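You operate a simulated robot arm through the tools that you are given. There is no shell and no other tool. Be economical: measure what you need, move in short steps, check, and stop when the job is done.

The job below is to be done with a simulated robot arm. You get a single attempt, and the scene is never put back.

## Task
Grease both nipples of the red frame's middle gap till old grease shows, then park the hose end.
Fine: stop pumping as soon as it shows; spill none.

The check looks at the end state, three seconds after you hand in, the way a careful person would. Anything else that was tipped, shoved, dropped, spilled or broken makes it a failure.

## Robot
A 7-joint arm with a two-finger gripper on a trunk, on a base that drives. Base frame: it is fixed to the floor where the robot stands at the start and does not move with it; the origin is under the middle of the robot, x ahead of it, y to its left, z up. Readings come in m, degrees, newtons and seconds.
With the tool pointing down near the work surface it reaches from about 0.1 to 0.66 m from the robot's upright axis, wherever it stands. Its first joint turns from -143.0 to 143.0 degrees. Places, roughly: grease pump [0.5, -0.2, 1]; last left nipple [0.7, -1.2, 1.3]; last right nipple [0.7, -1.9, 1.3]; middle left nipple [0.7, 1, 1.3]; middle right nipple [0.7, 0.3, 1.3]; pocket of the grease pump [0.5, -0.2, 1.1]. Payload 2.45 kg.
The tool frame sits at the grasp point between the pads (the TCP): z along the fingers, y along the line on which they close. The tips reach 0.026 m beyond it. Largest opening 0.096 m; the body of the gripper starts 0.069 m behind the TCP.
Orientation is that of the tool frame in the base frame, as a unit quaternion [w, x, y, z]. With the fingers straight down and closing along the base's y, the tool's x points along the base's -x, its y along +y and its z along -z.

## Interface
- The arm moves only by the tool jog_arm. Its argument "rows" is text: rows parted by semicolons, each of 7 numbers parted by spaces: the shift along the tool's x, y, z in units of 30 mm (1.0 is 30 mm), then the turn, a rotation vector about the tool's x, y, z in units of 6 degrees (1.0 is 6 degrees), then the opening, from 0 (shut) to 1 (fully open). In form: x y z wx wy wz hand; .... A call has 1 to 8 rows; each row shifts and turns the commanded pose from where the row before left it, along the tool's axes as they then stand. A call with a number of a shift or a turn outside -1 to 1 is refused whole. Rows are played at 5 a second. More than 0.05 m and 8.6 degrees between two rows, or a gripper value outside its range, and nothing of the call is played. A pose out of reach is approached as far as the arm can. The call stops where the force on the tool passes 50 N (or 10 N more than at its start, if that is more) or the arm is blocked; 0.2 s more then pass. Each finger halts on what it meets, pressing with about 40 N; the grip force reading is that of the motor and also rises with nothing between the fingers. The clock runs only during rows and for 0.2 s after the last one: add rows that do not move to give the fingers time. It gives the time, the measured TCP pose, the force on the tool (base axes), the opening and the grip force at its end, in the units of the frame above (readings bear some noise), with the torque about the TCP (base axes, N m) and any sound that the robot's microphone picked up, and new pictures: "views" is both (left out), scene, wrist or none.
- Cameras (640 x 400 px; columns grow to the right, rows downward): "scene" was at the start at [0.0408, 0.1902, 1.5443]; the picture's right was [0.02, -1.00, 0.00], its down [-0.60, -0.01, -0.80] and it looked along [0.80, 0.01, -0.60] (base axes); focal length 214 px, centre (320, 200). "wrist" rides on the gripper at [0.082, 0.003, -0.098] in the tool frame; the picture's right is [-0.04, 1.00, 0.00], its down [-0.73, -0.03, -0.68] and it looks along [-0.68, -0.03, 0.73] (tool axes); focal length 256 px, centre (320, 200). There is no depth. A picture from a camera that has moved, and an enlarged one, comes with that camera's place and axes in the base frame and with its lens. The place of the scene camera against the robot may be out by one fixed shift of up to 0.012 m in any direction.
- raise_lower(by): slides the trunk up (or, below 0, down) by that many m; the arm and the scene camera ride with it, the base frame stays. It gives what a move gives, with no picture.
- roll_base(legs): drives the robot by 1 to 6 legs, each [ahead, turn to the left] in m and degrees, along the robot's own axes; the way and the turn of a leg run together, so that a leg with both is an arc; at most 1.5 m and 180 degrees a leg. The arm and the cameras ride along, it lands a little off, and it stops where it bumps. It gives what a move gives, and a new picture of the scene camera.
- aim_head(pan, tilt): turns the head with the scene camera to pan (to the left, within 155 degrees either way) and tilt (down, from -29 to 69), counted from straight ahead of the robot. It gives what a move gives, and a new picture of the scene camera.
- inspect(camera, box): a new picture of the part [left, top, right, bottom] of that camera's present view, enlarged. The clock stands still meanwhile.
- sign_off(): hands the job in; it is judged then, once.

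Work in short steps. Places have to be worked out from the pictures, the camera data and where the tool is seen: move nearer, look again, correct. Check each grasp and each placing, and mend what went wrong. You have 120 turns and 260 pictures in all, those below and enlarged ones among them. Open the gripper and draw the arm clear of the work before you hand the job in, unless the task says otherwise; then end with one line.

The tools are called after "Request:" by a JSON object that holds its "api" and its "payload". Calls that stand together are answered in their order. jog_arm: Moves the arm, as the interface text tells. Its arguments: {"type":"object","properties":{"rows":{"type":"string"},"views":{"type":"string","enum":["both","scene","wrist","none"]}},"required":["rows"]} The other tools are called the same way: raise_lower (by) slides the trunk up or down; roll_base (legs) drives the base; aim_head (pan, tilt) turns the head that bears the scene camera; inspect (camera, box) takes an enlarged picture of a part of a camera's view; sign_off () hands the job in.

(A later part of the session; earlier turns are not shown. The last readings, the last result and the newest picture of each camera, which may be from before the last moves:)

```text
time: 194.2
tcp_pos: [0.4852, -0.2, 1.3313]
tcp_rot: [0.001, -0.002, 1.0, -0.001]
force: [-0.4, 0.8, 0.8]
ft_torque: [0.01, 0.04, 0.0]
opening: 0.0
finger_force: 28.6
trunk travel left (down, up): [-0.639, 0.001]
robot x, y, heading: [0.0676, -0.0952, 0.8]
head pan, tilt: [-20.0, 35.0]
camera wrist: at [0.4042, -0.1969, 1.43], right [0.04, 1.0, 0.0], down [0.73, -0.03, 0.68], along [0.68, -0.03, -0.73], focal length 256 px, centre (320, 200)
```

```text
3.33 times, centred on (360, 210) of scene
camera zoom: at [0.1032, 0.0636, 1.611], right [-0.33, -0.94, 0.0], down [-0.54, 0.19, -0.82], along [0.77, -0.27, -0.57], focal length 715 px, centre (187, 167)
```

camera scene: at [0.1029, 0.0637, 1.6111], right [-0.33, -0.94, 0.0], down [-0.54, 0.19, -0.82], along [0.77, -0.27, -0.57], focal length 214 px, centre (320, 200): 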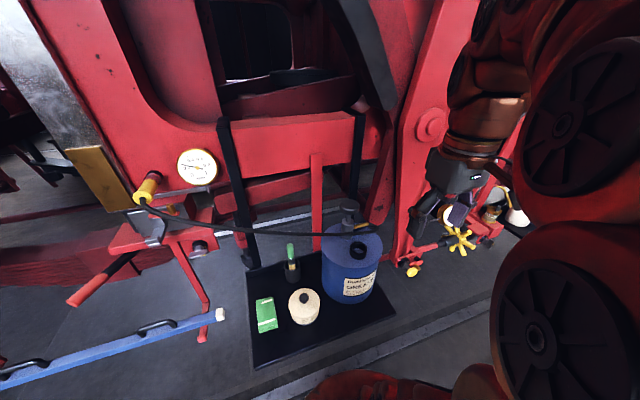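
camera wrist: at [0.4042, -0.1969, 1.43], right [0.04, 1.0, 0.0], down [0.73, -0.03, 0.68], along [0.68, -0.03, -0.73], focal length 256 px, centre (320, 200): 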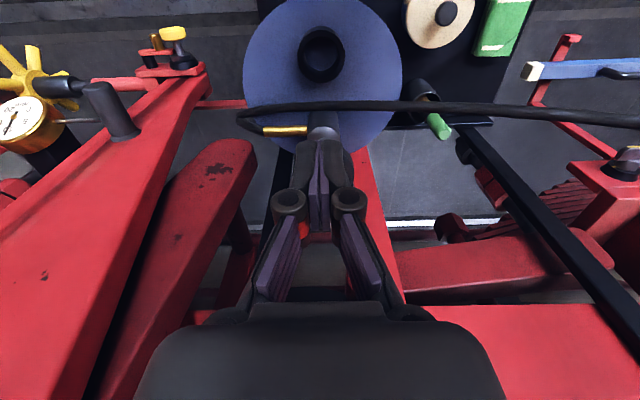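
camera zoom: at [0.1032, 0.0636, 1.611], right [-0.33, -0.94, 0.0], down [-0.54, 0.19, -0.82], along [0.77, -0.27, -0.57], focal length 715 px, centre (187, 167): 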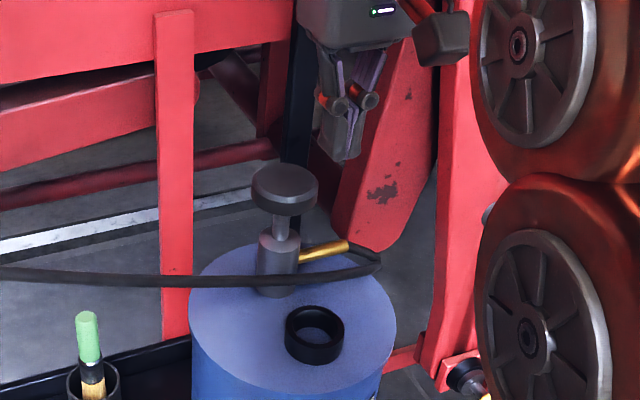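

Combining views, I put the knob at about (0.568,-0.198), top ≈1.23 with 3 cm radius. I move over it at z=1.275 and check in the scene view.

Request:
{"api": "jog_arm", "payload": {"rows": "-0.7 0 0 0 0 0 0;-0.7 0 0 0 0 0 0;-0.7 0 0.3 0 0 0 0;-0.67 0 0.5 0 0 0 0;0 0 0.5 0 0 0 0;0 0 0.5 0 0 0 0;0 0 0 0 0 0 0", "views": "none"}}

Request:
{"api": "inspect", "payload": {"camera": "scene", "box": [310, 160, 400, 240]}}

```text
time: 195.8
tcp_pos: [0.5663, -0.1979, 1.2777]
tcp_rot: [0.001, -0.001, 1.0, 0.001]
force: [-0.8, -0.4, 0.8]
ft_torque: [0.01, -0.04, 0.02]
opening: 0.0002
finger_force: 28.3
trunk travel left (down, up): [-0.639, 0.001]
robot x, y, heading: [0.0686, -0.0972, 0.6]
head pan, tilt: [-20.0, 35.0]
```

```text
5.00 times, centred on (355, 200) of scene
camera zoom: at [0.103, 0.0636, 1.611], right [-0.33, -0.94, 0.0], down [-0.54, 0.19, -0.82], along [0.77, -0.27, -0.57], focal length 1072 px, centre (145, 200)
```

zoom: 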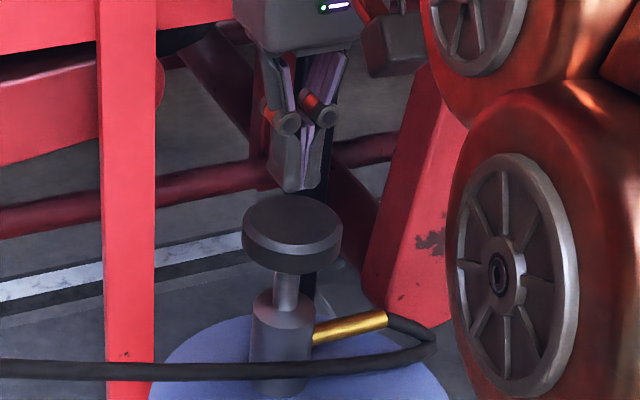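

The tips will land near the knob's centre. I first take a reference view of the coupled nipple area, then lower until contact.

Request:
{"api": "inspect", "payload": {"camera": "scene", "box": [50, 120, 230, 250]}}

Request:
{"api": "jog_arm", "payload": {"rows": "0 0 0.25 0 0 0 0;0 0 0.25 0 0 0 0;0 0 0.15 0 0 0 0;0 0 0 0 0 0 0", "views": "none"}}

```text
3.08 times, centred on (140, 185) of scene
camera zoom: at [0.103, 0.0636, 1.611], right [-0.33, -0.94, 0.0], down [-0.54, 0.19, -0.82], along [0.77, -0.27, -0.57], focal length 660 px, centre (874, 246)
```

zoom: 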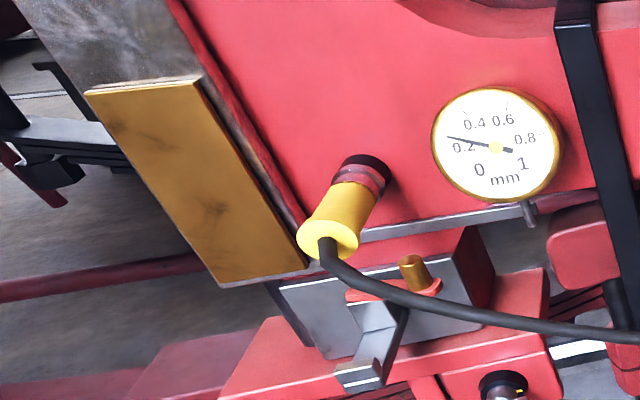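

```text
time: 196.8
tcp_pos: [0.5683, -0.1989, 1.2589]
tcp_rot: [0.001, -0.002, 1.0, 0.0]
force: [-0.6, -0.6, 0.4]
ft_torque: [0.03, 0.03, 0.02]
opening: 0.0001
finger_force: 28.7
trunk travel left (down, up): [-0.639, 0.001]
robot x, y, heading: [0.0665, -0.093, 0.5]
head pan, tilt: [-20.0, 35.0]
```

No contact yet; continue down in small rows.

Request:
{"api": "jog_arm", "payload": {"rows": "0 0 0.15 0 0 0 0;0 0 0.15 0 0 0 0;0 0 0.15 0 0 0 0", "views": "none"}}

Request:
{"api": "inspect", "payload": {"camera": "scene", "box": [310, 160, 400, 240]}}

```text
time: 197.6
tcp_pos: [0.5674, -0.1994, 1.2447]
tcp_rot: [0.001, -0.001, 1.0, -0.001]
force: [2.0, -1.3, 4.4]
ft_torque: [-0.02, -0.03, 0.01]
opening: 0.0059
finger_force: 28.4
trunk travel left (down, up): [-0.639, 0.001]
robot x, y, heading: [0.0688, -0.0966, 0.6]
head pan, tilt: [-20.0, 35.0]
```

```text
5.00 times, centred on (355, 200) of scene
camera zoom: at [0.103, 0.0635, 1.6111], right [-0.33, -0.94, 0.0], down [-0.54, 0.19, -0.82], along [0.77, -0.27, -0.57], focal length 1072 px, centre (145, 200)
```

zoom: 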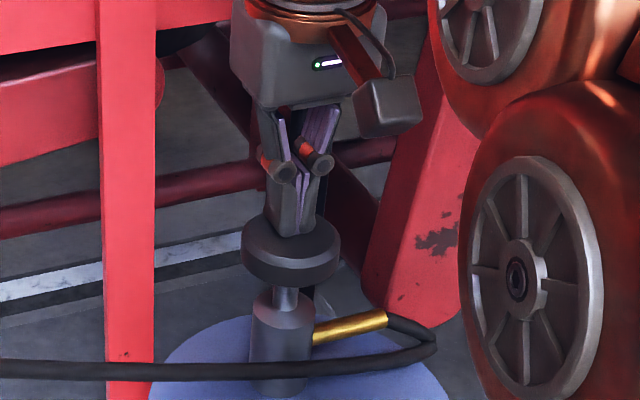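

Contact made and the knob begins to move. I press 9 mm and look at the nipple area.

Request:
{"api": "jog_arm", "payload": {"rows": "0 0 0.1 0 0 0 0;0 0 0.1 0 0 0 0;0 0 0.1 0 0 0 0", "views": "none"}}

Request:
{"api": "inspect", "payload": {"camera": "scene", "box": [50, 120, 230, 250]}}

Request:
{"api": "inspect", "payload": {"camera": "scene", "box": [310, 160, 400, 240]}}

```text
time: 198.4
tcp_pos: [0.5667, -0.1984, 1.236]
tcp_rot: [0.001, -0.002, 1.0, 0.0]
force: [0.3, 0.9, 6.8]
ft_torque: [0.05, -0.04, 0.04]
opening: 0.006
finger_force: 28.6
trunk travel left (down, up): [-0.639, 0.001]
robot x, y, heading: [0.0674, -0.0972, 0.8]
head pan, tilt: [-20.0, 35.0]
```

```text
3.08 times, centred on (140, 185) of scene
camera zoom: at [0.1027, 0.0638, 1.611], right [-0.33, -0.94, 0.0], down [-0.54, 0.19, -0.82], along [0.77, -0.27, -0.57], focal length 660 px, centre (874, 246)
```

zoom: 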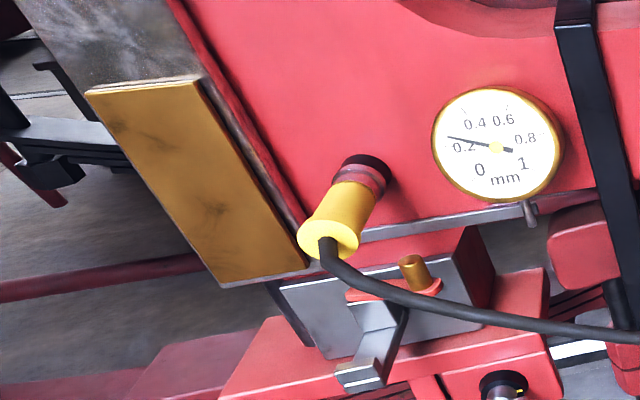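

```text
5.00 times, centred on (355, 200) of scene
camera zoom: at [0.1027, 0.0638, 1.611], right [-0.33, -0.94, 0.0], down [-0.54, 0.19, -0.82], along [0.77, -0.27, -0.57], focal length 1072 px, centre (145, 200)
```

zoom: 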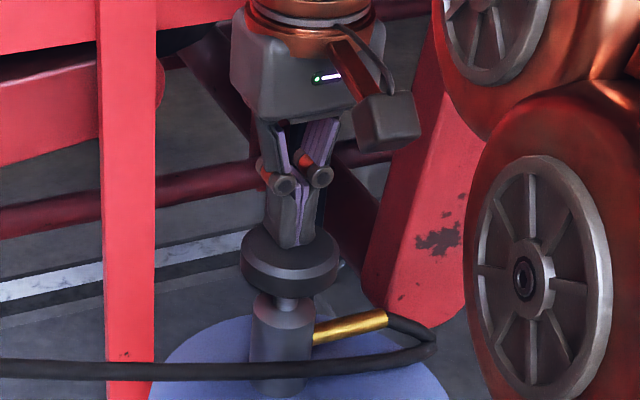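

No grease yet. Finish the stroke (a few mm more) and look again.

Request:
{"api": "jog_arm", "payload": {"rows": "0 0 0.1 0 0 0 0;0 0 0.1 0 0 0 0;0 0 0.1 0 0 0 0;0 0 0.1 0 0 0 0", "views": "none"}}

Request:
{"api": "inspect", "payload": {"camera": "scene", "box": [50, 120, 230, 250]}}

```text
time: 199.4
tcp_pos: [0.5686, -0.1998, 1.2248]
tcp_rot: [0.002, -0.001, 1.0, -0.001]
force: [-3.2, 0.2, 8.8]
ft_torque: [0.0, 0.15, 0.02]
opening: 0.006
finger_force: 28.6
trunk travel left (down, up): [-0.639, 0.001]
robot x, y, heading: [0.0682, -0.0964, 0.8]
head pan, tilt: [-20.0, 35.0]
heard: click
```

```text
3.08 times, centred on (140, 185) of scene
camera zoom: at [0.1022, 0.0637, 1.6111], right [-0.33, -0.94, 0.0], down [-0.54, 0.19, -0.82], along [0.77, -0.27, -0.57], focal length 660 px, centre (874, 246)
```

zoom: 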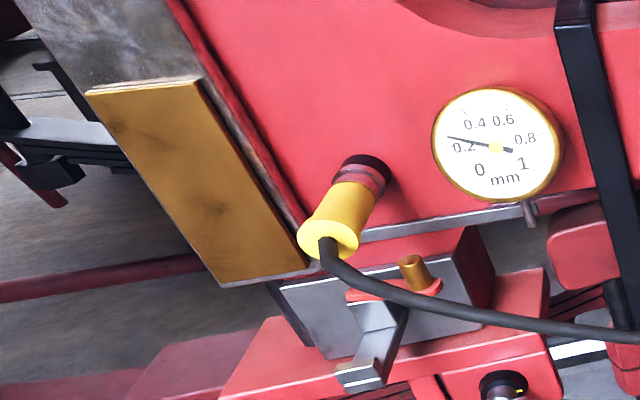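

A click — one stroke done; nothing shows yet. I raise the hand so the plunger returns, then press again to the click and look.

Request:
{"api": "jog_arm", "payload": {"rows": "0 0 -0.4 0 0 0 0;0 0 -0.5 0 0 0 0;0 0 0 0 0 0 0;0 0 0 0 0 0 0;0 0 0.3 0 0 0 0;0 0 0.3 0 0 0 0;0 0 0.2 0 0 0 0;0 0 0.1 0 0 0 0", "views": "none"}}

Request:
{"api": "inspect", "payload": {"camera": "scene", "box": [50, 120, 230, 250]}}

Request:
{"api": "inspect", "payload": {"camera": "scene", "box": [310, 160, 400, 240]}}

```text
time: 201.2
tcp_pos: [0.5681, -0.2005, 1.2242]
tcp_rot: [0.002, -0.001, 1.0, -0.001]
force: [-1.4, 1.4, 8.2]
ft_torque: [0.0, 0.09, 0.01]
opening: 0.006
finger_force: 28.5
trunk travel left (down, up): [-0.639, 0.001]
robot x, y, heading: [0.0664, -0.0943, 0.6]
head pan, tilt: [-20.0, 35.0]
```

```text
3.08 times, centred on (140, 185) of scene
camera zoom: at [0.1024, 0.0638, 1.6111], right [-0.33, -0.94, 0.0], down [-0.54, 0.19, -0.82], along [0.77, -0.27, -0.57], focal length 660 px, centre (874, 246)
```

zoom: 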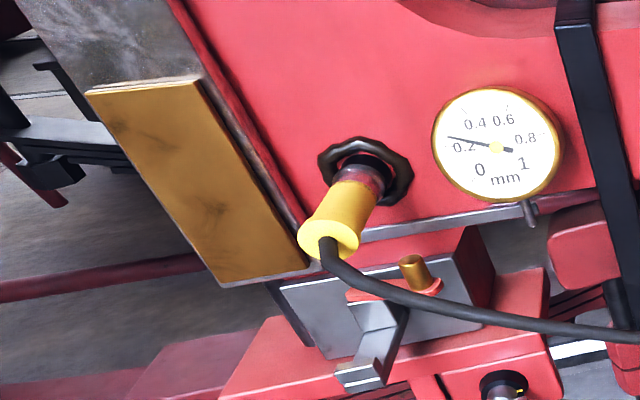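

```text
5.00 times, centred on (355, 200) of scene
camera zoom: at [0.1024, 0.0638, 1.6111], right [-0.33, -0.94, 0.0], down [-0.54, 0.19, -0.82], along [0.77, -0.27, -0.57], focal length 1072 px, centre (145, 200)
```

zoom: 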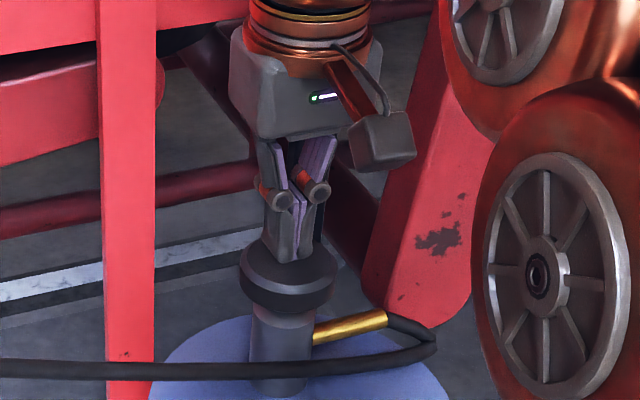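

Old grease now shows round the boss — pumping on this nipple stops here. I lift off the knob, withdraw the hand, and drive back to the coupling position.

Request:
{"api": "jog_arm", "payload": {"rows": "0 0 -0.9 0 0 0 0;0 0 -0.9 0 0 0 0;0 0 -0.9 0 0 0 0;0 0 -0.9 0 0 0 0;0.9 0 0 0 0 0 0;0.9 0 0 0 0 0 0;0.9 0 0 0 0 0 0.3;0.9 0 0 0 0 0 0.8", "views": "none"}}

Request:
{"api": "jog_arm", "payload": {"rows": "0.9 -0.1 -0.1 0 0 0 0.8;0.9 -0.1 -0.1 0 0 0 0.8;0.9 -0.1 -0.1 0 0 0 0.8;0.9 -0.1 -0.1 0 0 0 0.8;0.9 -0.1 -0.1 0 0 0 0.8;0 0 0 0 0 0 0.8", "views": "none"}}

Request:
{"api": "roll_base", "payload": {"legs": [[-0.06, 0], [0, -90], [-0.5, 0], [0, 90], [0.2, 0]]}}

Request:
{"api": "aim_head", "payload": {"pan": 0, "tilt": 30}}

```text
time: 203.0
tcp_pos: [0.4601, -0.2005, 1.3323]
tcp_rot: [0.0, -0.002, 1.0, 0.0]
force: [-0.2, -0.2, -0.4]
ft_torque: [0.02, 0.03, 0.01]
opening: 0.0501
finger_force: 0.0
trunk travel left (down, up): [-0.639, 0.001]
robot x, y, heading: [0.0687, -0.0985, 0.7]
head pan, tilt: [-20.0, 35.0]
```

```text
time: 204.4
tcp_pos: [0.3248, -0.2152, 1.3469]
tcp_rot: [0.0, -0.001, 1.0, 0.0]
force: [-0.1, -0.5, -0.5]
ft_torque: [0.02, 0.02, -0.03]
opening: 0.0766
finger_force: 0.0
trunk travel left (down, up): [-0.639, 0.001]
robot x, y, heading: [0.0701, -0.0929, 0.8]
head pan, tilt: [-20.0, 35.0]
```

```text
time: 216.8
tcp_pos: [0.4709, 0.2925, 1.348]
tcp_rot: [0.001, -0.009, 1.0, 0.0]
force: [-0.5, -0.5, -0.5]
ft_torque: [-0.01, -0.02, -0.01]
opening: 0.0767
finger_force: 0.0
trunk travel left (down, up): [-0.639, 0.001]
robot x, y, heading: [0.2125, 0.4057, 1.6]
head pan, tilt: [-20.0, 35.0]
camera scene: at [0.2447, 0.5671, 1.611], right [-0.32, -0.95, 0.0], down [-0.54, 0.18, -0.82], along [0.78, -0.26, -0.57], focal length 214 px, centre (320, 200)
```

scene: 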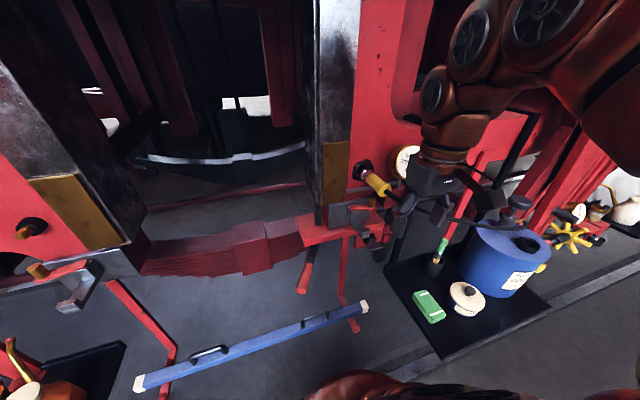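

```text
time: 217.7
tcp_pos: [0.4721, 0.2916, 1.3476]
tcp_rot: [0.001, -0.01, 1.0, -0.001]
force: [-0.4, -0.1, -0.9]
ft_torque: [0.02, -0.04, -0.01]
opening: 0.077
finger_force: 0.1
trunk travel left (down, up): [-0.639, 0.001]
robot x, y, heading: [0.213, 0.4062, 1.3]
head pan, tilt: [0.0, 30.0]
camera scene: at [0.2518, 0.5974, 1.6188], right [0.03, -1.0, 0.0], down [-0.5, -0.01, -0.87], along [0.87, 0.02, -0.5], focal length 214 px, centre (320, 200)
```

scene: 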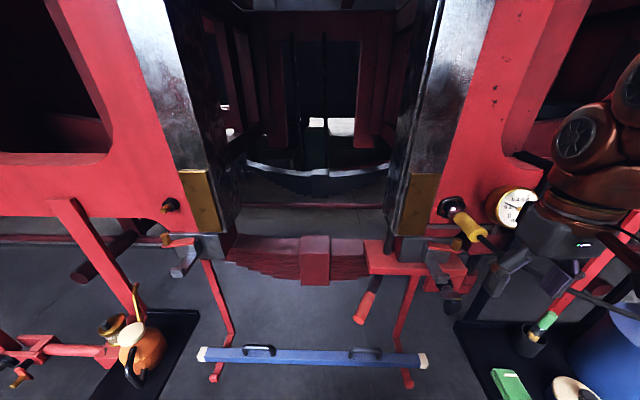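

Base is back almost exactly. I raise to z≈1.366, advance over the hose end with open fingers, then lower to 1.354.

Request:
{"api": "jog_arm", "payload": {"rows": "0 0.02 -0.6 0 0 0.19 0.8;-0.7 0 0 0 0 0 0.8;-0.7 0 0 0 0 0 0.8;-0.7 0 0 0 0 0 0.8;-0.7 0 0 0 0 0 0.8;-0.7 0 0 0 0 0 0.8;-0.7 0 0 0 0 0 0.8;-0.3 0 0.4 0 0 0 0.8", "views": "wrist"}}

Request:
{"api": "inspect", "payload": {"camera": "scene", "box": [420, 170, 520, 260]}}

```text
time: 219.5
tcp_pos: [0.6059, 0.293, 1.3539]
tcp_rot: [0.001, 0.001, 1.0, -0.001]
force: [0.5, 0.4, 0.9]
ft_torque: [-0.04, 0.01, 0.04]
opening: 0.0767
finger_force: 0.0
trunk travel left (down, up): [-0.639, 0.001]
robot x, y, heading: [0.2149, 0.407, 1.6]
head pan, tilt: [0.0, 30.0]
camera wrist: at [0.5255, 0.2952, 1.4526], right [0.04, 1.0, 0.0], down [0.73, -0.03, 0.68], along [0.68, -0.03, -0.73], focal length 256 px, centre (320, 200)
```

wrist: 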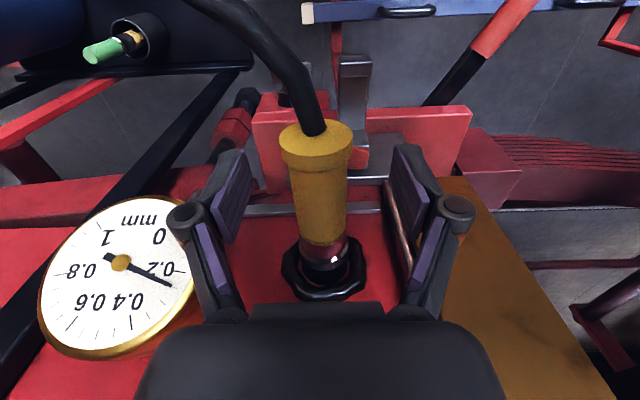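

```text
4.44 times, centred on (470, 215) of scene
camera zoom: at [0.2519, 0.5976, 1.6188], right [0.03, -1.0, 0.0], down [-0.5, -0.01, -0.87], along [0.87, 0.02, -0.5], focal length 953 px, centre (-347, 133)
```

zoom: 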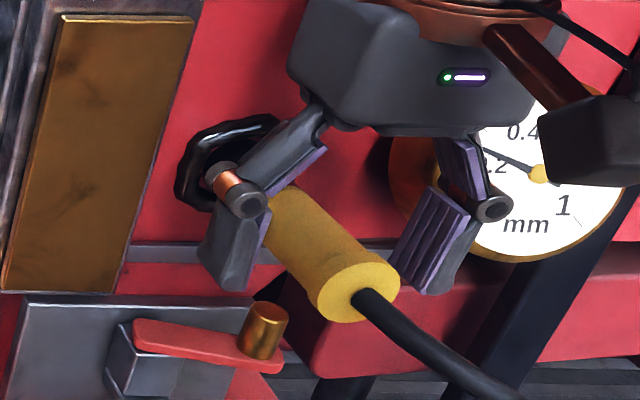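

The end is between the pads and the grease ring is plain. I close, then draw straight back slowly.

Request:
{"api": "jog_arm", "payload": {"rows": "0 0 0 0 0 0 0.5;0 0 0 0 0 0 0.25;0 0 0 0 0 0 0.1;0 0 0 0 0 0 0.1;0 0 0 0 0 0 0.1;0 0 0 0 0 0 0.1", "views": "none"}}

Request:
{"api": "jog_arm", "payload": {"rows": "0.1 0 0 0 0 0 0.1;0.1 0 0 0 0 0 0.1;0.1 0 0 0 0 0 0.1;0.1 0 0 0 0 0 0.1;0.15 0 0 0 0 0 0.1;0.15 0 0 0 0 0 0.1;0.15 0 0 0 0 0 0.1;0.15 0 0 0 0 0 0.1", "views": "wrist"}}

```text
time: 220.9
tcp_pos: [0.6066, 0.2926, 1.3543]
tcp_rot: [0.001, 0.001, 1.0, 0.0]
force: [-0.1, -0.3, 0.3]
ft_torque: [-0.01, 0.06, 0.01]
opening: 0.0314
finger_force: 40.0
trunk travel left (down, up): [-0.639, 0.001]
robot x, y, heading: [0.2118, 0.4049, 1.6]
head pan, tilt: [0.0, 30.0]
```

```text
time: 222.7
tcp_pos: [0.5768, 0.292, 1.3534]
tcp_rot: [0.002, 0.001, 1.0, 0.001]
force: [0.4, -0.1, 1.0]
ft_torque: [0.0, 0.06, 0.01]
opening: 0.0317
finger_force: 39.8
trunk travel left (down, up): [-0.639, 0.001]
robot x, y, heading: [0.2134, 0.4071, 1.4]
head pan, tilt: [0.0, 30.0]
camera wrist: at [0.495, 0.2956, 1.4529], right [0.04, 1.0, 0.0], down [0.73, -0.03, 0.68], along [0.68, -0.03, -0.73], focal length 256 px, centre (320, 200)
```

wrist: 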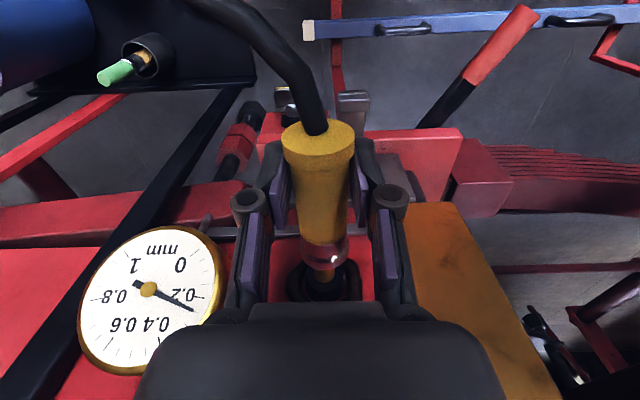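

The end came off cleanly. I withdraw further, then drive left for the left nipple, aiming for base ≈(0.18,0.98).

Request:
{"api": "jog_arm", "payload": {"rows": "0.4 0 0 0 0 0 0.1;0.5 0 0 0 0 0 0.1;0.5 0 0 0 0 0 0.1;0.5 0 0 0 0 0 0.1;0.5 0 0 0 0 0 0.1;0.5 0 0 0 0 0 0.1;0.5 0 0 0 0 0 0.1", "views": "none"}}

Request:
{"api": "roll_base", "payload": {"legs": [[-0.2, 0], [0, -91.5], [-0.574, 0], [0, 90], [0.165, 0]]}}

```text
time: 224.3
tcp_pos: [0.4735, 0.2926, 1.3527]
tcp_rot: [0.002, 0.001, 1.0, -0.001]
force: [-0.8, 0.7, 0.6]
ft_torque: [-0.03, 0.07, 0.0]
opening: 0.0314
finger_force: 40.2
trunk travel left (down, up): [-0.639, 0.001]
robot x, y, heading: [0.2139, 0.4049, 1.8]
head pan, tilt: [0.0, 30.0]
```

```text
time: 237.6
tcp_pos: [0.4535, 0.8499, 1.354]
tcp_rot: [0.001, 0.033, 0.999, 0.0]
force: [0.2, 0.0, 0.3]
ft_torque: [0.03, 0.02, -0.04]
opening: 0.0316
finger_force: 39.5
trunk travel left (down, up): [-0.639, 0.001]
robot x, y, heading: [0.199, 0.9833, -2.1]
head pan, tilt: [0.0, 30.0]
camera scene: at [0.2521, 1.1684, 1.6188], right [-0.04, -1.0, 0.0], down [-0.5, 0.02, -0.87], along [0.87, -0.03, -0.5], focal length 214 px, centre (320, 200)
```

scene: 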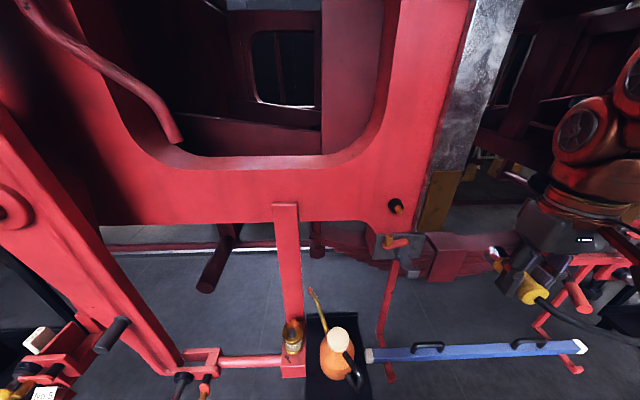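

Held and placed well (heading -2°). I square the yaw, move to y≈0.965 and approach to x≈0.545.

Request:
{"api": "jog_arm", "payload": {"rows": "0 0.64 0 0 0 -0.32 0.1;0 0.64 0 0 0 -0.31 0.1;0 0.64 0 0 0 0 0.1;0 0.64 0 0 0 0 0.1;0 0.64 0 0 0 0 0.1;0 0.64 0 0 0 0 0.1;-0.5 0 0 0 0 0 0.1;-0.5 0 0 0 0 0 0.1", "views": "none"}}

Request:
{"api": "jog_arm", "payload": {"rows": "-0.5 0 0 0 0 0 0.1;-0.5 0 0 0 0 0 0.1;-0.5 0 0 0 0 0 0.1;-0.4 0 0 0 0 0 0.1;0 0 0 0 0 0 0.1", "views": "wrist"}}

Request:
{"api": "inspect", "payload": {"camera": "scene", "box": [370, 170, 490, 270]}}

```text
time: 239.4
tcp_pos: [0.4843, 0.9643, 1.353]
tcp_rot: [0.001, 0.001, 1.0, 0.001]
force: [-0.4, 0.1, -0.1]
ft_torque: [0.0, 0.0, 0.03]
opening: 0.0315
finger_force: 39.9
trunk travel left (down, up): [-0.639, 0.001]
robot x, y, heading: [0.2027, 0.9809, -2.3]
head pan, tilt: [0.0, 30.0]
```

```text
time: 240.6
tcp_pos: [0.5431, 0.965, 1.3537]
tcp_rot: [0.001, 0.0, 1.0, 0.001]
force: [-0.3, -0.3, -0.5]
ft_torque: [0.01, -0.01, 0.0]
opening: 0.0318
finger_force: 40.1
trunk travel left (down, up): [-0.639, 0.001]
robot x, y, heading: [0.2024, 0.9839, -2.1]
head pan, tilt: [0.0, 30.0]
camera wrist: at [0.4625, 0.9674, 1.4529], right [0.04, 1.0, 0.0], down [0.73, -0.03, 0.68], along [0.68, -0.03, -0.73], focal length 256 px, centre (320, 200)
```

wrist: 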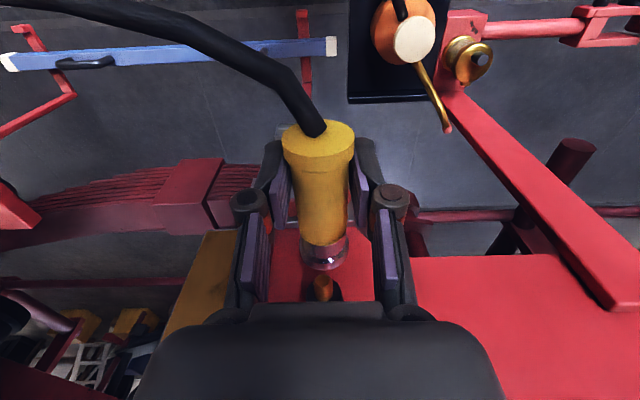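

```text
4.00 times, centred on (430, 220) of scene
camera zoom: at [0.2526, 1.1684, 1.6188], right [-0.04, -1.0, 0.0], down [-0.5, 0.02, -0.87], along [0.87, -0.03, -0.5], focal length 858 px, centre (-120, 120)
```

zoom: 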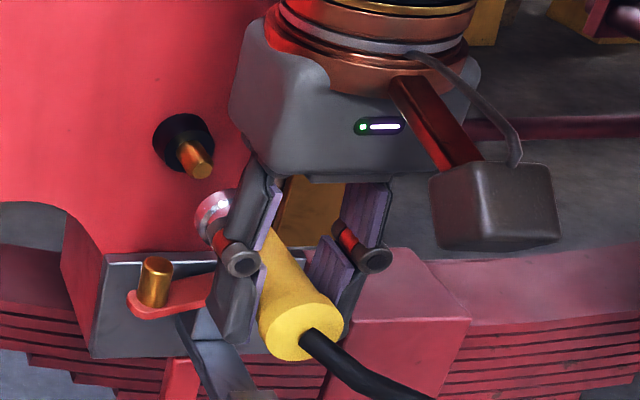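

The nipple seems ~3–4 mm to -y of the nose. I shift 3 mm and advance 25 mm, then zoom in.

Request:
{"api": "jog_arm", "payload": {"rows": "-0.3 -0.1 0 0 0 0 0.1;-0.3 0 0 0 0 0 0.1;-0.2 0 0 0 0 0 0.1;0 0 0 0 0 0 0.1", "views": "none"}}

Request:
{"api": "inspect", "payload": {"camera": "scene", "box": [380, 180, 460, 250]}}

Request:
{"api": "inspect", "payload": {"camera": "wrist", "box": [240, 200, 400, 320]}}

```text
time: 241.6
tcp_pos: [0.5658, 0.9596, 1.3541]
tcp_rot: [0.001, 0.001, 1.0, 0.001]
force: [0.3, 0.3, 0.4]
ft_torque: [0.0, 0.07, -0.01]
opening: 0.0315
finger_force: 40.4
trunk travel left (down, up): [-0.639, 0.001]
robot x, y, heading: [0.1978, 0.9802, -1.9]
head pan, tilt: [0.0, 30.0]
```

```text
5.71 times, centred on (420, 215) of scene
camera zoom: at [0.2526, 1.1684, 1.6188], right [-0.04, -1.0, 0.0], down [-0.5, 0.02, -0.87], along [0.87, -0.03, -0.5], focal length 1226 px, centre (-251, 114)
```

zoom: 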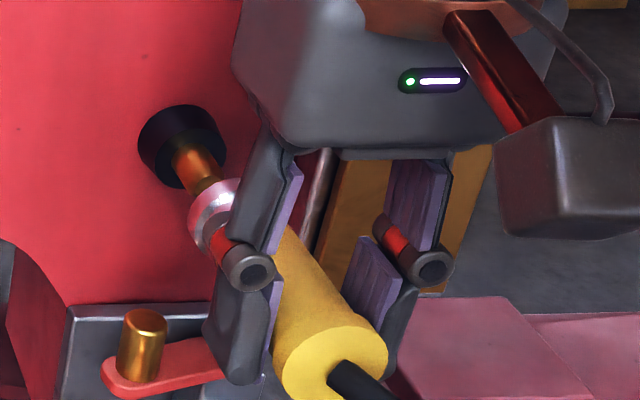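

```text
3.33 times, centred on (320, 260) of wrist
camera zoom: at [0.4851, 0.9633, 1.4532], right [0.04, 1.0, 0.0], down [0.73, -0.03, 0.68], along [0.68, -0.03, -0.73], focal length 853 px, centre (320, 0)
```

zoom: 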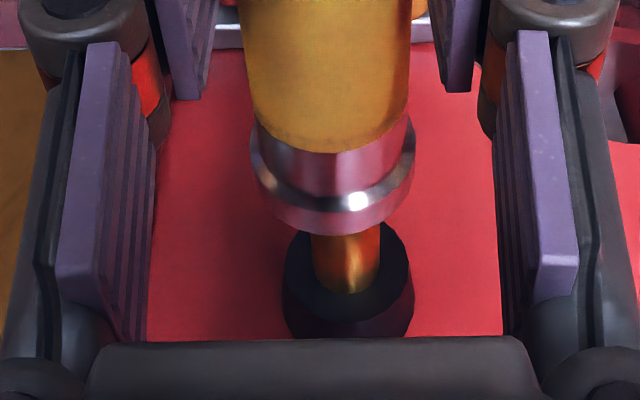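

Wrist view: nipple is ~2 mm to +y now; height is as in the first coupling. I correct and push on slowly.

Request:
{"api": "jog_arm", "payload": {"rows": "-0.1 0.08 0 0 0 0 0.1;-0.15 0 0 0 0 0 0.1;-0.15 0 0 0 0 0 0.1;-0.15 0 0 0 0 0 0.1;-0.15 0 0 0 0 0 0.1;-0.1 0 0 0 0 0 0.1", "views": "none"}}

Request:
{"api": "inspect", "payload": {"camera": "wrist", "box": [240, 200, 400, 320]}}

```text
time: 243.0
tcp_pos: [0.5893, 0.9624, 1.3518]
tcp_rot: [0.0, 0.001, 1.0, -0.001]
force: [0.5, 0.6, 0.0]
ft_torque: [0.02, 0.0, -0.01]
opening: 0.0316
finger_force: 39.7
trunk travel left (down, up): [-0.639, 0.001]
robot x, y, heading: [0.2019, 0.983, -2.1]
head pan, tilt: [0.0, 30.0]
```

```text
3.33 times, centred on (320, 260) of wrist
camera zoom: at [0.5097, 0.9652, 1.4514], right [0.04, 1.0, 0.0], down [0.73, -0.03, 0.68], along [0.68, -0.03, -0.73], focal length 853 px, centre (320, 0)
```

zoom: 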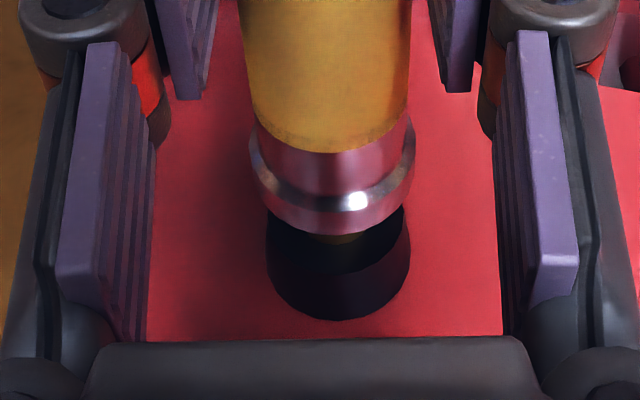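

On the nipple, no side force. Continue to the seat, correcting 2 mm in height.

Request:
{"api": "jog_arm", "payload": {"rows": "-0.1 0 -0.06 0 0 0 0.1;-0.15 0 0 0 0 0 0.1;-0.15 0 0 0 0 0 0.1;-0.1 0 0 0 0 0 0.1;-0.1 0 0 0 0 0 0.1", "views": "none"}}

```text
time: 244.2
tcp_pos: [0.6055, 0.9624, 1.3553]
tcp_rot: [0.0, 0.001, 1.0, 0.0]
force: [-24.6, -0.5, -8.1]
ft_torque: [0.0, 0.47, 0.01]
opening: 0.0317
finger_force: 40.0
trunk travel left (down, up): [-0.639, 0.001]
robot x, y, heading: [0.2001, 0.9819, -2.3]
head pan, tilt: [0.0, 30.0]
```

24 N axial – at or near the seat. I ease down 1.5 mm, press slightly more, then relax and look.

Request:
{"api": "jog_arm", "payload": {"rows": "0 0 0.05 0 0 0 0.1;-0.06 0 0 0 0 0 0.1;-0.06 0 0 0 0 0 0.1;-0.05 0 0 0 0 0 0.1", "views": "none"}}

Request:
{"api": "inspect", "payload": {"camera": "wrist", "box": [240, 200, 400, 320]}}

Request:
{"api": "jog_arm", "payload": {"rows": "0.1 0 0 0 0 0 0.1;0.1 0 0 0 0 0 0.1;0.05 0 0 0 0 0 0.1;0 0 0 0 0 0 0.1", "views": "none"}}

```text
time: 245.2
tcp_pos: [0.6106, 0.9637, 1.3541]
tcp_rot: [0.002, 0.001, 1.0, 0.001]
force: [-27.2, -1.5, 2.4]
ft_torque: [-0.04, 0.26, 0.03]
opening: 0.0315
finger_force: 40.4
trunk travel left (down, up): [-0.639, 0.001]
robot x, y, heading: [0.2044, 0.9832, -2.1]
head pan, tilt: [0.0, 30.0]
```

```text
3.33 times, centred on (320, 260) of wrist
camera zoom: at [0.53, 0.9655, 1.4534], right [0.04, 1.0, 0.0], down [0.73, -0.03, 0.68], along [0.68, -0.03, -0.73], focal length 853 px, centre (320, 0)
```

zoom: 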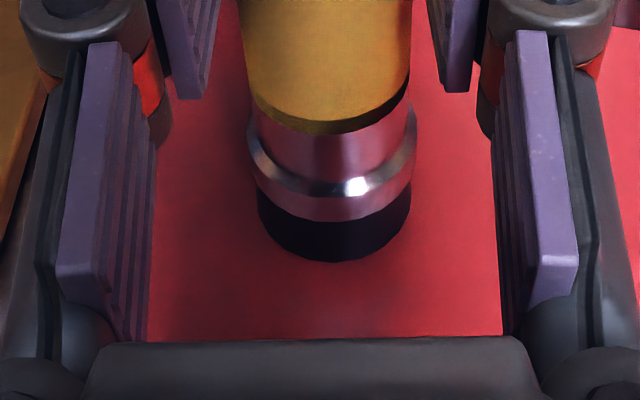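

```text
time: 246.2
tcp_pos: [0.6075, 0.9635, 1.353]
tcp_rot: [0.001, 0.001, 1.0, 0.0]
force: [6.9, -0.8, 3.8]
ft_torque: [0.01, -0.44, -0.08]
opening: 0.031
finger_force: 40.1
trunk travel left (down, up): [-0.639, 0.001]
robot x, y, heading: [0.2004, 0.9814, -2.2]
head pan, tilt: [0.0, 30.0]
```

Seated on the boss with the same holding resistance as before. I relax, open slowly, then back out as before.

Request:
{"api": "jog_arm", "payload": {"rows": "-0.05 0 0 0 0 0 0.1;0 0 0 0 0 0 0.34;0 0 0 0 0 0 0.4;0 0 0 0 0 0 0.6;0 0 0 0 0 0 0.75;0 0 0 0 0 0 0.75", "views": "none"}}

Request:
{"api": "inspect", "payload": {"camera": "scene", "box": [370, 170, 470, 260]}}

```text
time: 247.6
tcp_pos: [0.6083, 0.9641, 1.3538]
tcp_rot: [0.001, 0.001, 1.0, -0.001]
force: [-0.4, 0.4, 1.0]
ft_torque: [0.0, 0.02, 0.01]
opening: 0.072
finger_force: 0.0
trunk travel left (down, up): [-0.639, 0.001]
robot x, y, heading: [0.2028, 0.9811, -2.1]
head pan, tilt: [0.0, 30.0]
```

```text
4.44 times, centred on (420, 215) of scene
camera zoom: at [0.2525, 1.1684, 1.6188], right [-0.04, -1.0, 0.0], down [-0.5, 0.02, -0.87], along [0.87, -0.03, -0.5], focal length 953 px, centre (-124, 133)
```

zoom: 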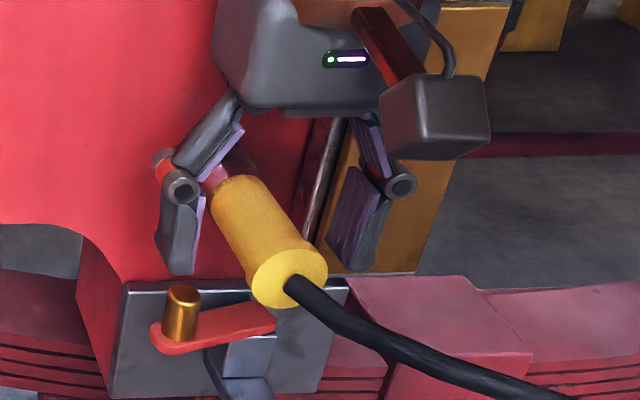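

It stays on. I back out, slightly higher, clear of the hose.

Request:
{"api": "jog_arm", "payload": {"rows": "0.1 0 -0.3 0 0 0 0.8;0.4 0 0 0 0 0 0.8;0.4 0 0 0 0 0 0.8;0.5 0 0 0 0 0 0.8;0.6 0 0 0 0 0 0.8;0.7 0 0 0 0 0 0.8;0.8 0 0 0 0 0 0.8;0.8 0 0 0 0 0 0.8", "views": "wrist"}}

```text
time: 249.4
tcp_pos: [0.4784, 0.9623, 1.3621]
tcp_rot: [0.001, 0.001, 1.0, 0.0]
force: [0.7, -1.1, -1.1]
ft_torque: [-0.01, 0.06, 0.04]
opening: 0.0765
finger_force: 0.0
trunk travel left (down, up): [-0.639, 0.001]
robot x, y, heading: [0.1991, 0.9793, -2.2]
head pan, tilt: [0.0, 30.0]
camera wrist: at [0.3979, 0.9656, 1.462], right [0.04, 1.0, 0.0], down [0.73, -0.03, 0.68], along [0.68, -0.03, -0.73], focal length 256 px, centre (320, 200)
```

wrist: 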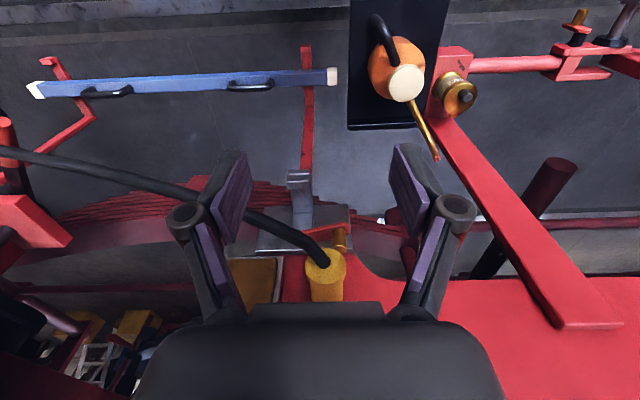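

The end is on the left nipple and the hose runs clear. I shut the fingers and drive back to the pump.

Request:
{"api": "jog_arm", "payload": {"rows": "0.8 0 0 0 0 0 0.8;0.5 0 0 0 0 0 0.5;0 0 0 0 0 0 0;0 0 0 0 0 0 0;0 0 0 0 0 0 0;0 0 0 0 0 0 0", "views": "none"}}

Request:
{"api": "roll_base", "payload": {"legs": [[-0.2, 0], [0, -88], [1.075, 0], [0, 90], [0.06, 0]]}}

Request:
{"api": "aim_head", "payload": {"pan": 15, "tilt": 25}}

```text
time: 250.8
tcp_pos: [0.4397, 0.9641, 1.3636]
tcp_rot: [0.001, 0.001, 1.0, 0.0]
force: [-0.4, -0.6, -0.9]
ft_torque: [-0.01, -0.01, -0.02]
opening: 0.0
finger_force: 27.6
trunk travel left (down, up): [-0.639, 0.001]
robot x, y, heading: [0.2017, 0.9831, -2.1]
head pan, tilt: [0.0, 30.0]
```

```text
time: 265.6
tcp_pos: [0.3214, -0.0817, 1.3638]
tcp_rot: [0.001, -0.028, 1.0, 0.0]
force: [-0.6, 0.4, 0.3]
ft_torque: [-0.01, 0.0, -0.02]
opening: 0.0
finger_force: 28.6
trunk travel left (down, up): [-0.639, 0.001]
robot x, y, heading: [0.0867, -0.078, 1.3]
head pan, tilt: [0.0, 30.0]
camera scene: at [0.123, 0.1102, 1.6188], right [0.02, -1.0, 0.0], down [-0.5, -0.01, -0.87], along [0.87, 0.02, -0.5], focal length 214 px, centre (320, 200)
```

scene: 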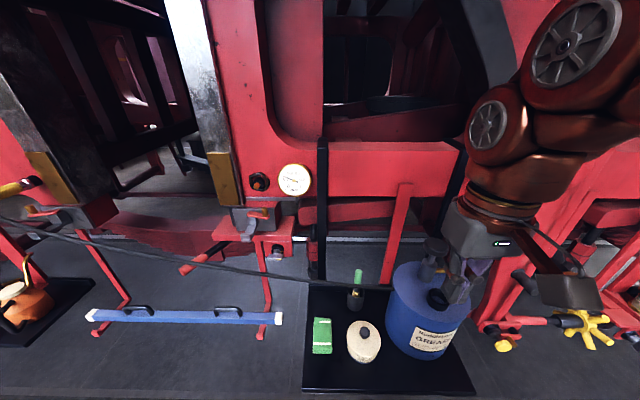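

```text
time: 266.4
tcp_pos: [0.3218, -0.083, 1.3633]
tcp_rot: [0.001, -0.028, 1.0, 0.0]
force: [0.6, 0.4, 0.8]
ft_torque: [-0.03, 0.02, 0.0]
opening: 0.0
finger_force: 28.7
trunk travel left (down, up): [-0.639, 0.001]
robot x, y, heading: [0.0835, -0.0806, 1.0]
head pan, tilt: [15.0, 25.0]
camera scene: at [0.1216, 0.1339, 1.6268], right [0.28, -0.96, 0.0], down [-0.41, -0.12, -0.91], along [0.87, 0.25, -0.42], focal length 214 px, centre (320, 200)
```

scene: 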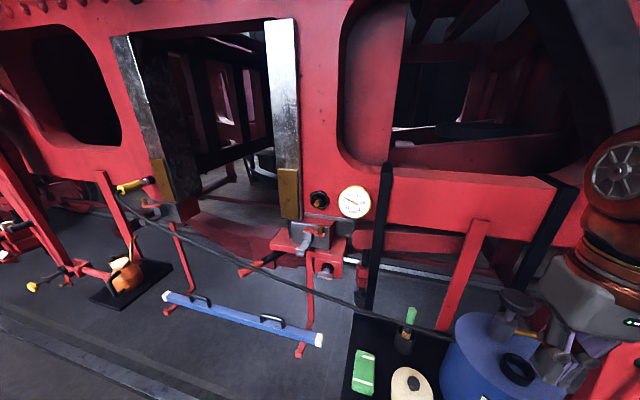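

Both the left coupling and the plunger are in this one view. I move over the knob.

Request:
{"api": "jog_arm", "payload": {"rows": "0 0 0 0 0 0.53 0;-0.85 -0.4 0 0 0 0 0;-0.85 -0.4 0 0 0 0 0;-0.85 -0.4 0 0 0 0 0;-0.85 -0.4 0.1 0 0 0 0;-0.85 -0.4 0.2 0 0 0 0;-0.85 -0.4 0.3 0 0 0 0;-0.85 -0.4 0.4 0 0 0 0", "views": "none"}}

Request:
{"api": "jog_arm", "payload": {"rows": "-0.85 -0.4 0.5 0 0 0 0;-0.7 -0.35 0.5 0 0 0 0;-0.6 -0.3 0.5 0 0 0 0;0 0 0 0 0 0 0", "views": "none"}}

Request:
{"api": "inspect", "payload": {"camera": "scene", "box": [90, 140, 210, 240]}}

Request:
{"api": "inspect", "payload": {"camera": "scene", "box": [470, 240, 580, 330]}}

```text
time: 268.1
tcp_pos: [0.501, -0.1666, 1.3334]
tcp_rot: [0.001, 0.0, 1.0, 0.0]
force: [0.1, -0.4, 0.2]
ft_torque: [-0.02, -0.01, -0.02]
opening: 0.0
finger_force: 28.7
trunk travel left (down, up): [-0.639, 0.001]
robot x, y, heading: [0.0826, -0.0798, 1.3]
head pan, tilt: [15.0, 25.0]
```

```text
time: 269.1
tcp_pos: [0.5651, -0.199, 1.2896]
tcp_rot: [0.001, 0.0, 1.0, 0.001]
force: [-0.8, -1.4, -0.2]
ft_torque: [-0.02, 0.05, 0.01]
opening: 0.0002
finger_force: 28.6
trunk travel left (down, up): [-0.639, 0.001]
robot x, y, heading: [0.0809, -0.082, 1.1]
head pan, tilt: [15.0, 25.0]
```

```text
4.00 times, centred on (150, 190) of scene
camera zoom: at [0.1219, 0.1338, 1.6268], right [0.28, -0.96, 0.0], down [-0.41, -0.12, -0.91], along [0.87, 0.25, -0.42], focal length 858 px, centre (1000, 240)
```

zoom: 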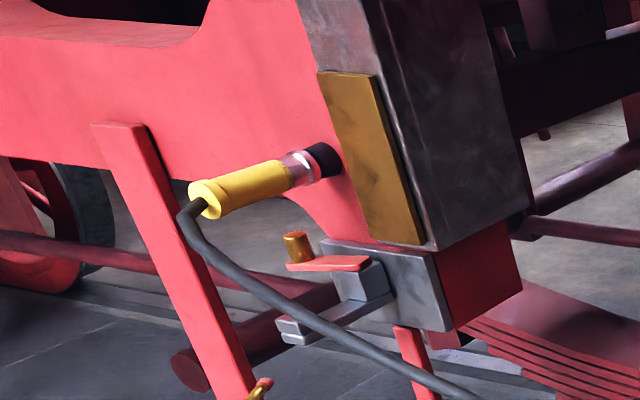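

```text
4.44 times, centred on (525, 285) of scene
camera zoom: at [0.1219, 0.1338, 1.6268], right [0.28, -0.96, 0.0], down [-0.41, -0.12, -0.91], along [0.87, 0.25, -0.42], focal length 953 px, centre (-591, -178)
```

zoom: 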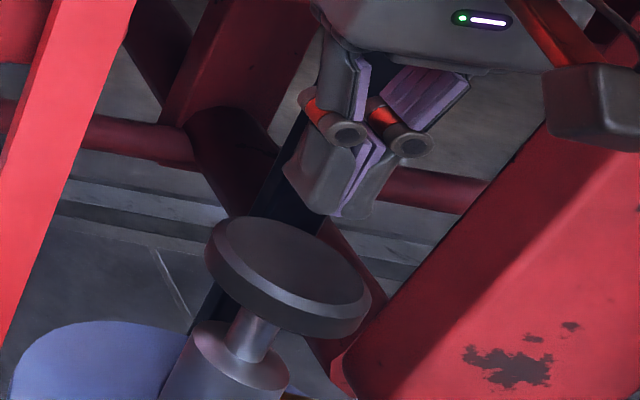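

Coupling good, knob fully up. First stroke: down to the same depth (TCP z≈1.224), then look.

Request:
{"api": "jog_arm", "payload": {"rows": "0 0 0.7 0 0 0 0;0 0 0.6 0 0 0 0;0 0 0.2 0 0 0 0;0 0 0.2 0 0 0 0;0 0 0.2 0 0 0 0;0 0 0.2 0 0 0 0;0 0 0.08 0 0 0 0;0 0 0 0 0 0 0", "views": "none"}}

Request:
{"api": "inspect", "payload": {"camera": "scene", "box": [90, 140, 210, 240]}}

```text
time: 270.9
tcp_pos: [0.5655, -0.1986, 1.2238]
tcp_rot: [0.001, -0.001, 1.0, 0.001]
force: [3.4, -0.3, 8.2]
ft_torque: [-0.01, -0.06, 0.01]
opening: 0.0062
finger_force: 29.1
trunk travel left (down, up): [-0.639, 0.001]
robot x, y, heading: [0.0835, -0.0768, 0.8]
head pan, tilt: [15.0, 25.0]
heard: click
```

```text
4.00 times, centred on (150, 190) of scene
camera zoom: at [0.1217, 0.134, 1.6268], right [0.28, -0.96, 0.0], down [-0.41, -0.12, -0.91], along [0.87, 0.25, -0.42], focal length 858 px, centre (1000, 240)
```

zoom: 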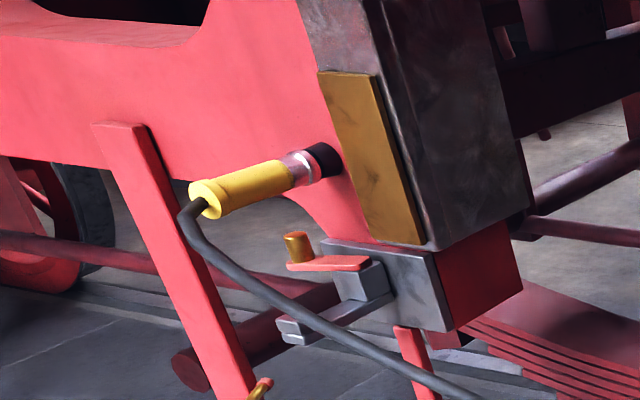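

One click, nothing showing yet. I let the plunger up, wait a moment and look before any further stroke.

Request:
{"api": "jog_arm", "payload": {"rows": "0 0 -0.4 0 0 0 0;0 0 -0.5 0 0 0 0;0 0 0 0 0 0 0;0 0 0 0 0 0 0;0 0 0 0 0 0 0;0 0 0 0 0 0 0;0 0 0 0 0 0 0;0 0 0 0 0 0 0", "views": "none"}}

Request:
{"api": "inspect", "payload": {"camera": "scene", "box": [90, 140, 210, 240]}}

```text
time: 272.8
tcp_pos: [0.5632, -0.197, 1.2511]
tcp_rot: [0.002, 0.0, 1.0, 0.0]
force: [-0.3, 0.2, 3.4]
ft_torque: [0.03, 0.05, 0.02]
opening: 0.0059
finger_force: 28.9
trunk travel left (down, up): [-0.639, 0.001]
robot x, y, heading: [0.0839, -0.0772, 1.1]
head pan, tilt: [15.0, 25.0]
```

```text
4.00 times, centred on (150, 190) of scene
camera zoom: at [0.1215, 0.134, 1.6268], right [0.28, -0.96, 0.0], down [-0.41, -0.12, -0.91], along [0.87, 0.25, -0.42], focal length 858 px, centre (1000, 240)
```

zoom: 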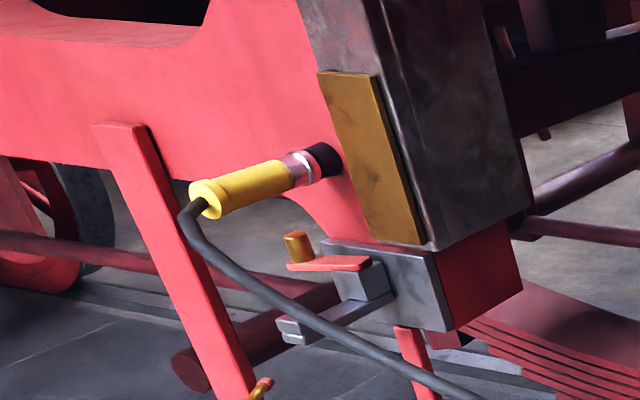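

Nothing after waiting; a second stroke is needed. I let the plunger fully up and press again to the click, then look.

Request:
{"api": "jog_arm", "payload": {"rows": "0 0 -0.3 0 0 0 0;0 0 0 0 0 0 0;0 0 0.4 0 0 0 0;0 0 0.3 0 0 0 0;0 0 0.3 0 0 0 0;0 0 0.15 0 0 0 0;0 0 0.06 0 0 0 0;0 0 0 0 0 0 0", "views": "none"}}

Request:
{"api": "inspect", "payload": {"camera": "scene", "box": [90, 140, 210, 240]}}

```text
time: 274.6
tcp_pos: [0.5656, -0.1977, 1.2226]
tcp_rot: [0.001, 0.001, 1.0, 0.0]
force: [0.8, -0.4, 7.6]
ft_torque: [0.0, 0.01, 0.0]
opening: 0.0061
finger_force: 28.4
trunk travel left (down, up): [-0.639, 0.001]
robot x, y, heading: [0.0884, -0.0769, 1.1]
head pan, tilt: [15.0, 25.0]
heard: click
```

```text
4.00 times, centred on (150, 190) of scene
camera zoom: at [0.1214, 0.134, 1.6268], right [0.28, -0.96, 0.0], down [-0.41, -0.12, -0.91], along [0.87, 0.25, -0.42], focal length 858 px, centre (1000, 240)
```

zoom: 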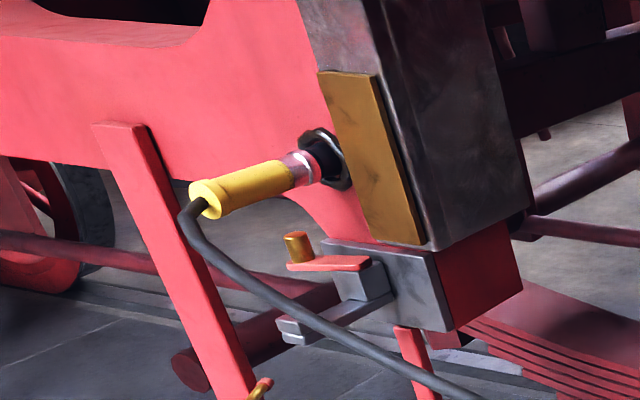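

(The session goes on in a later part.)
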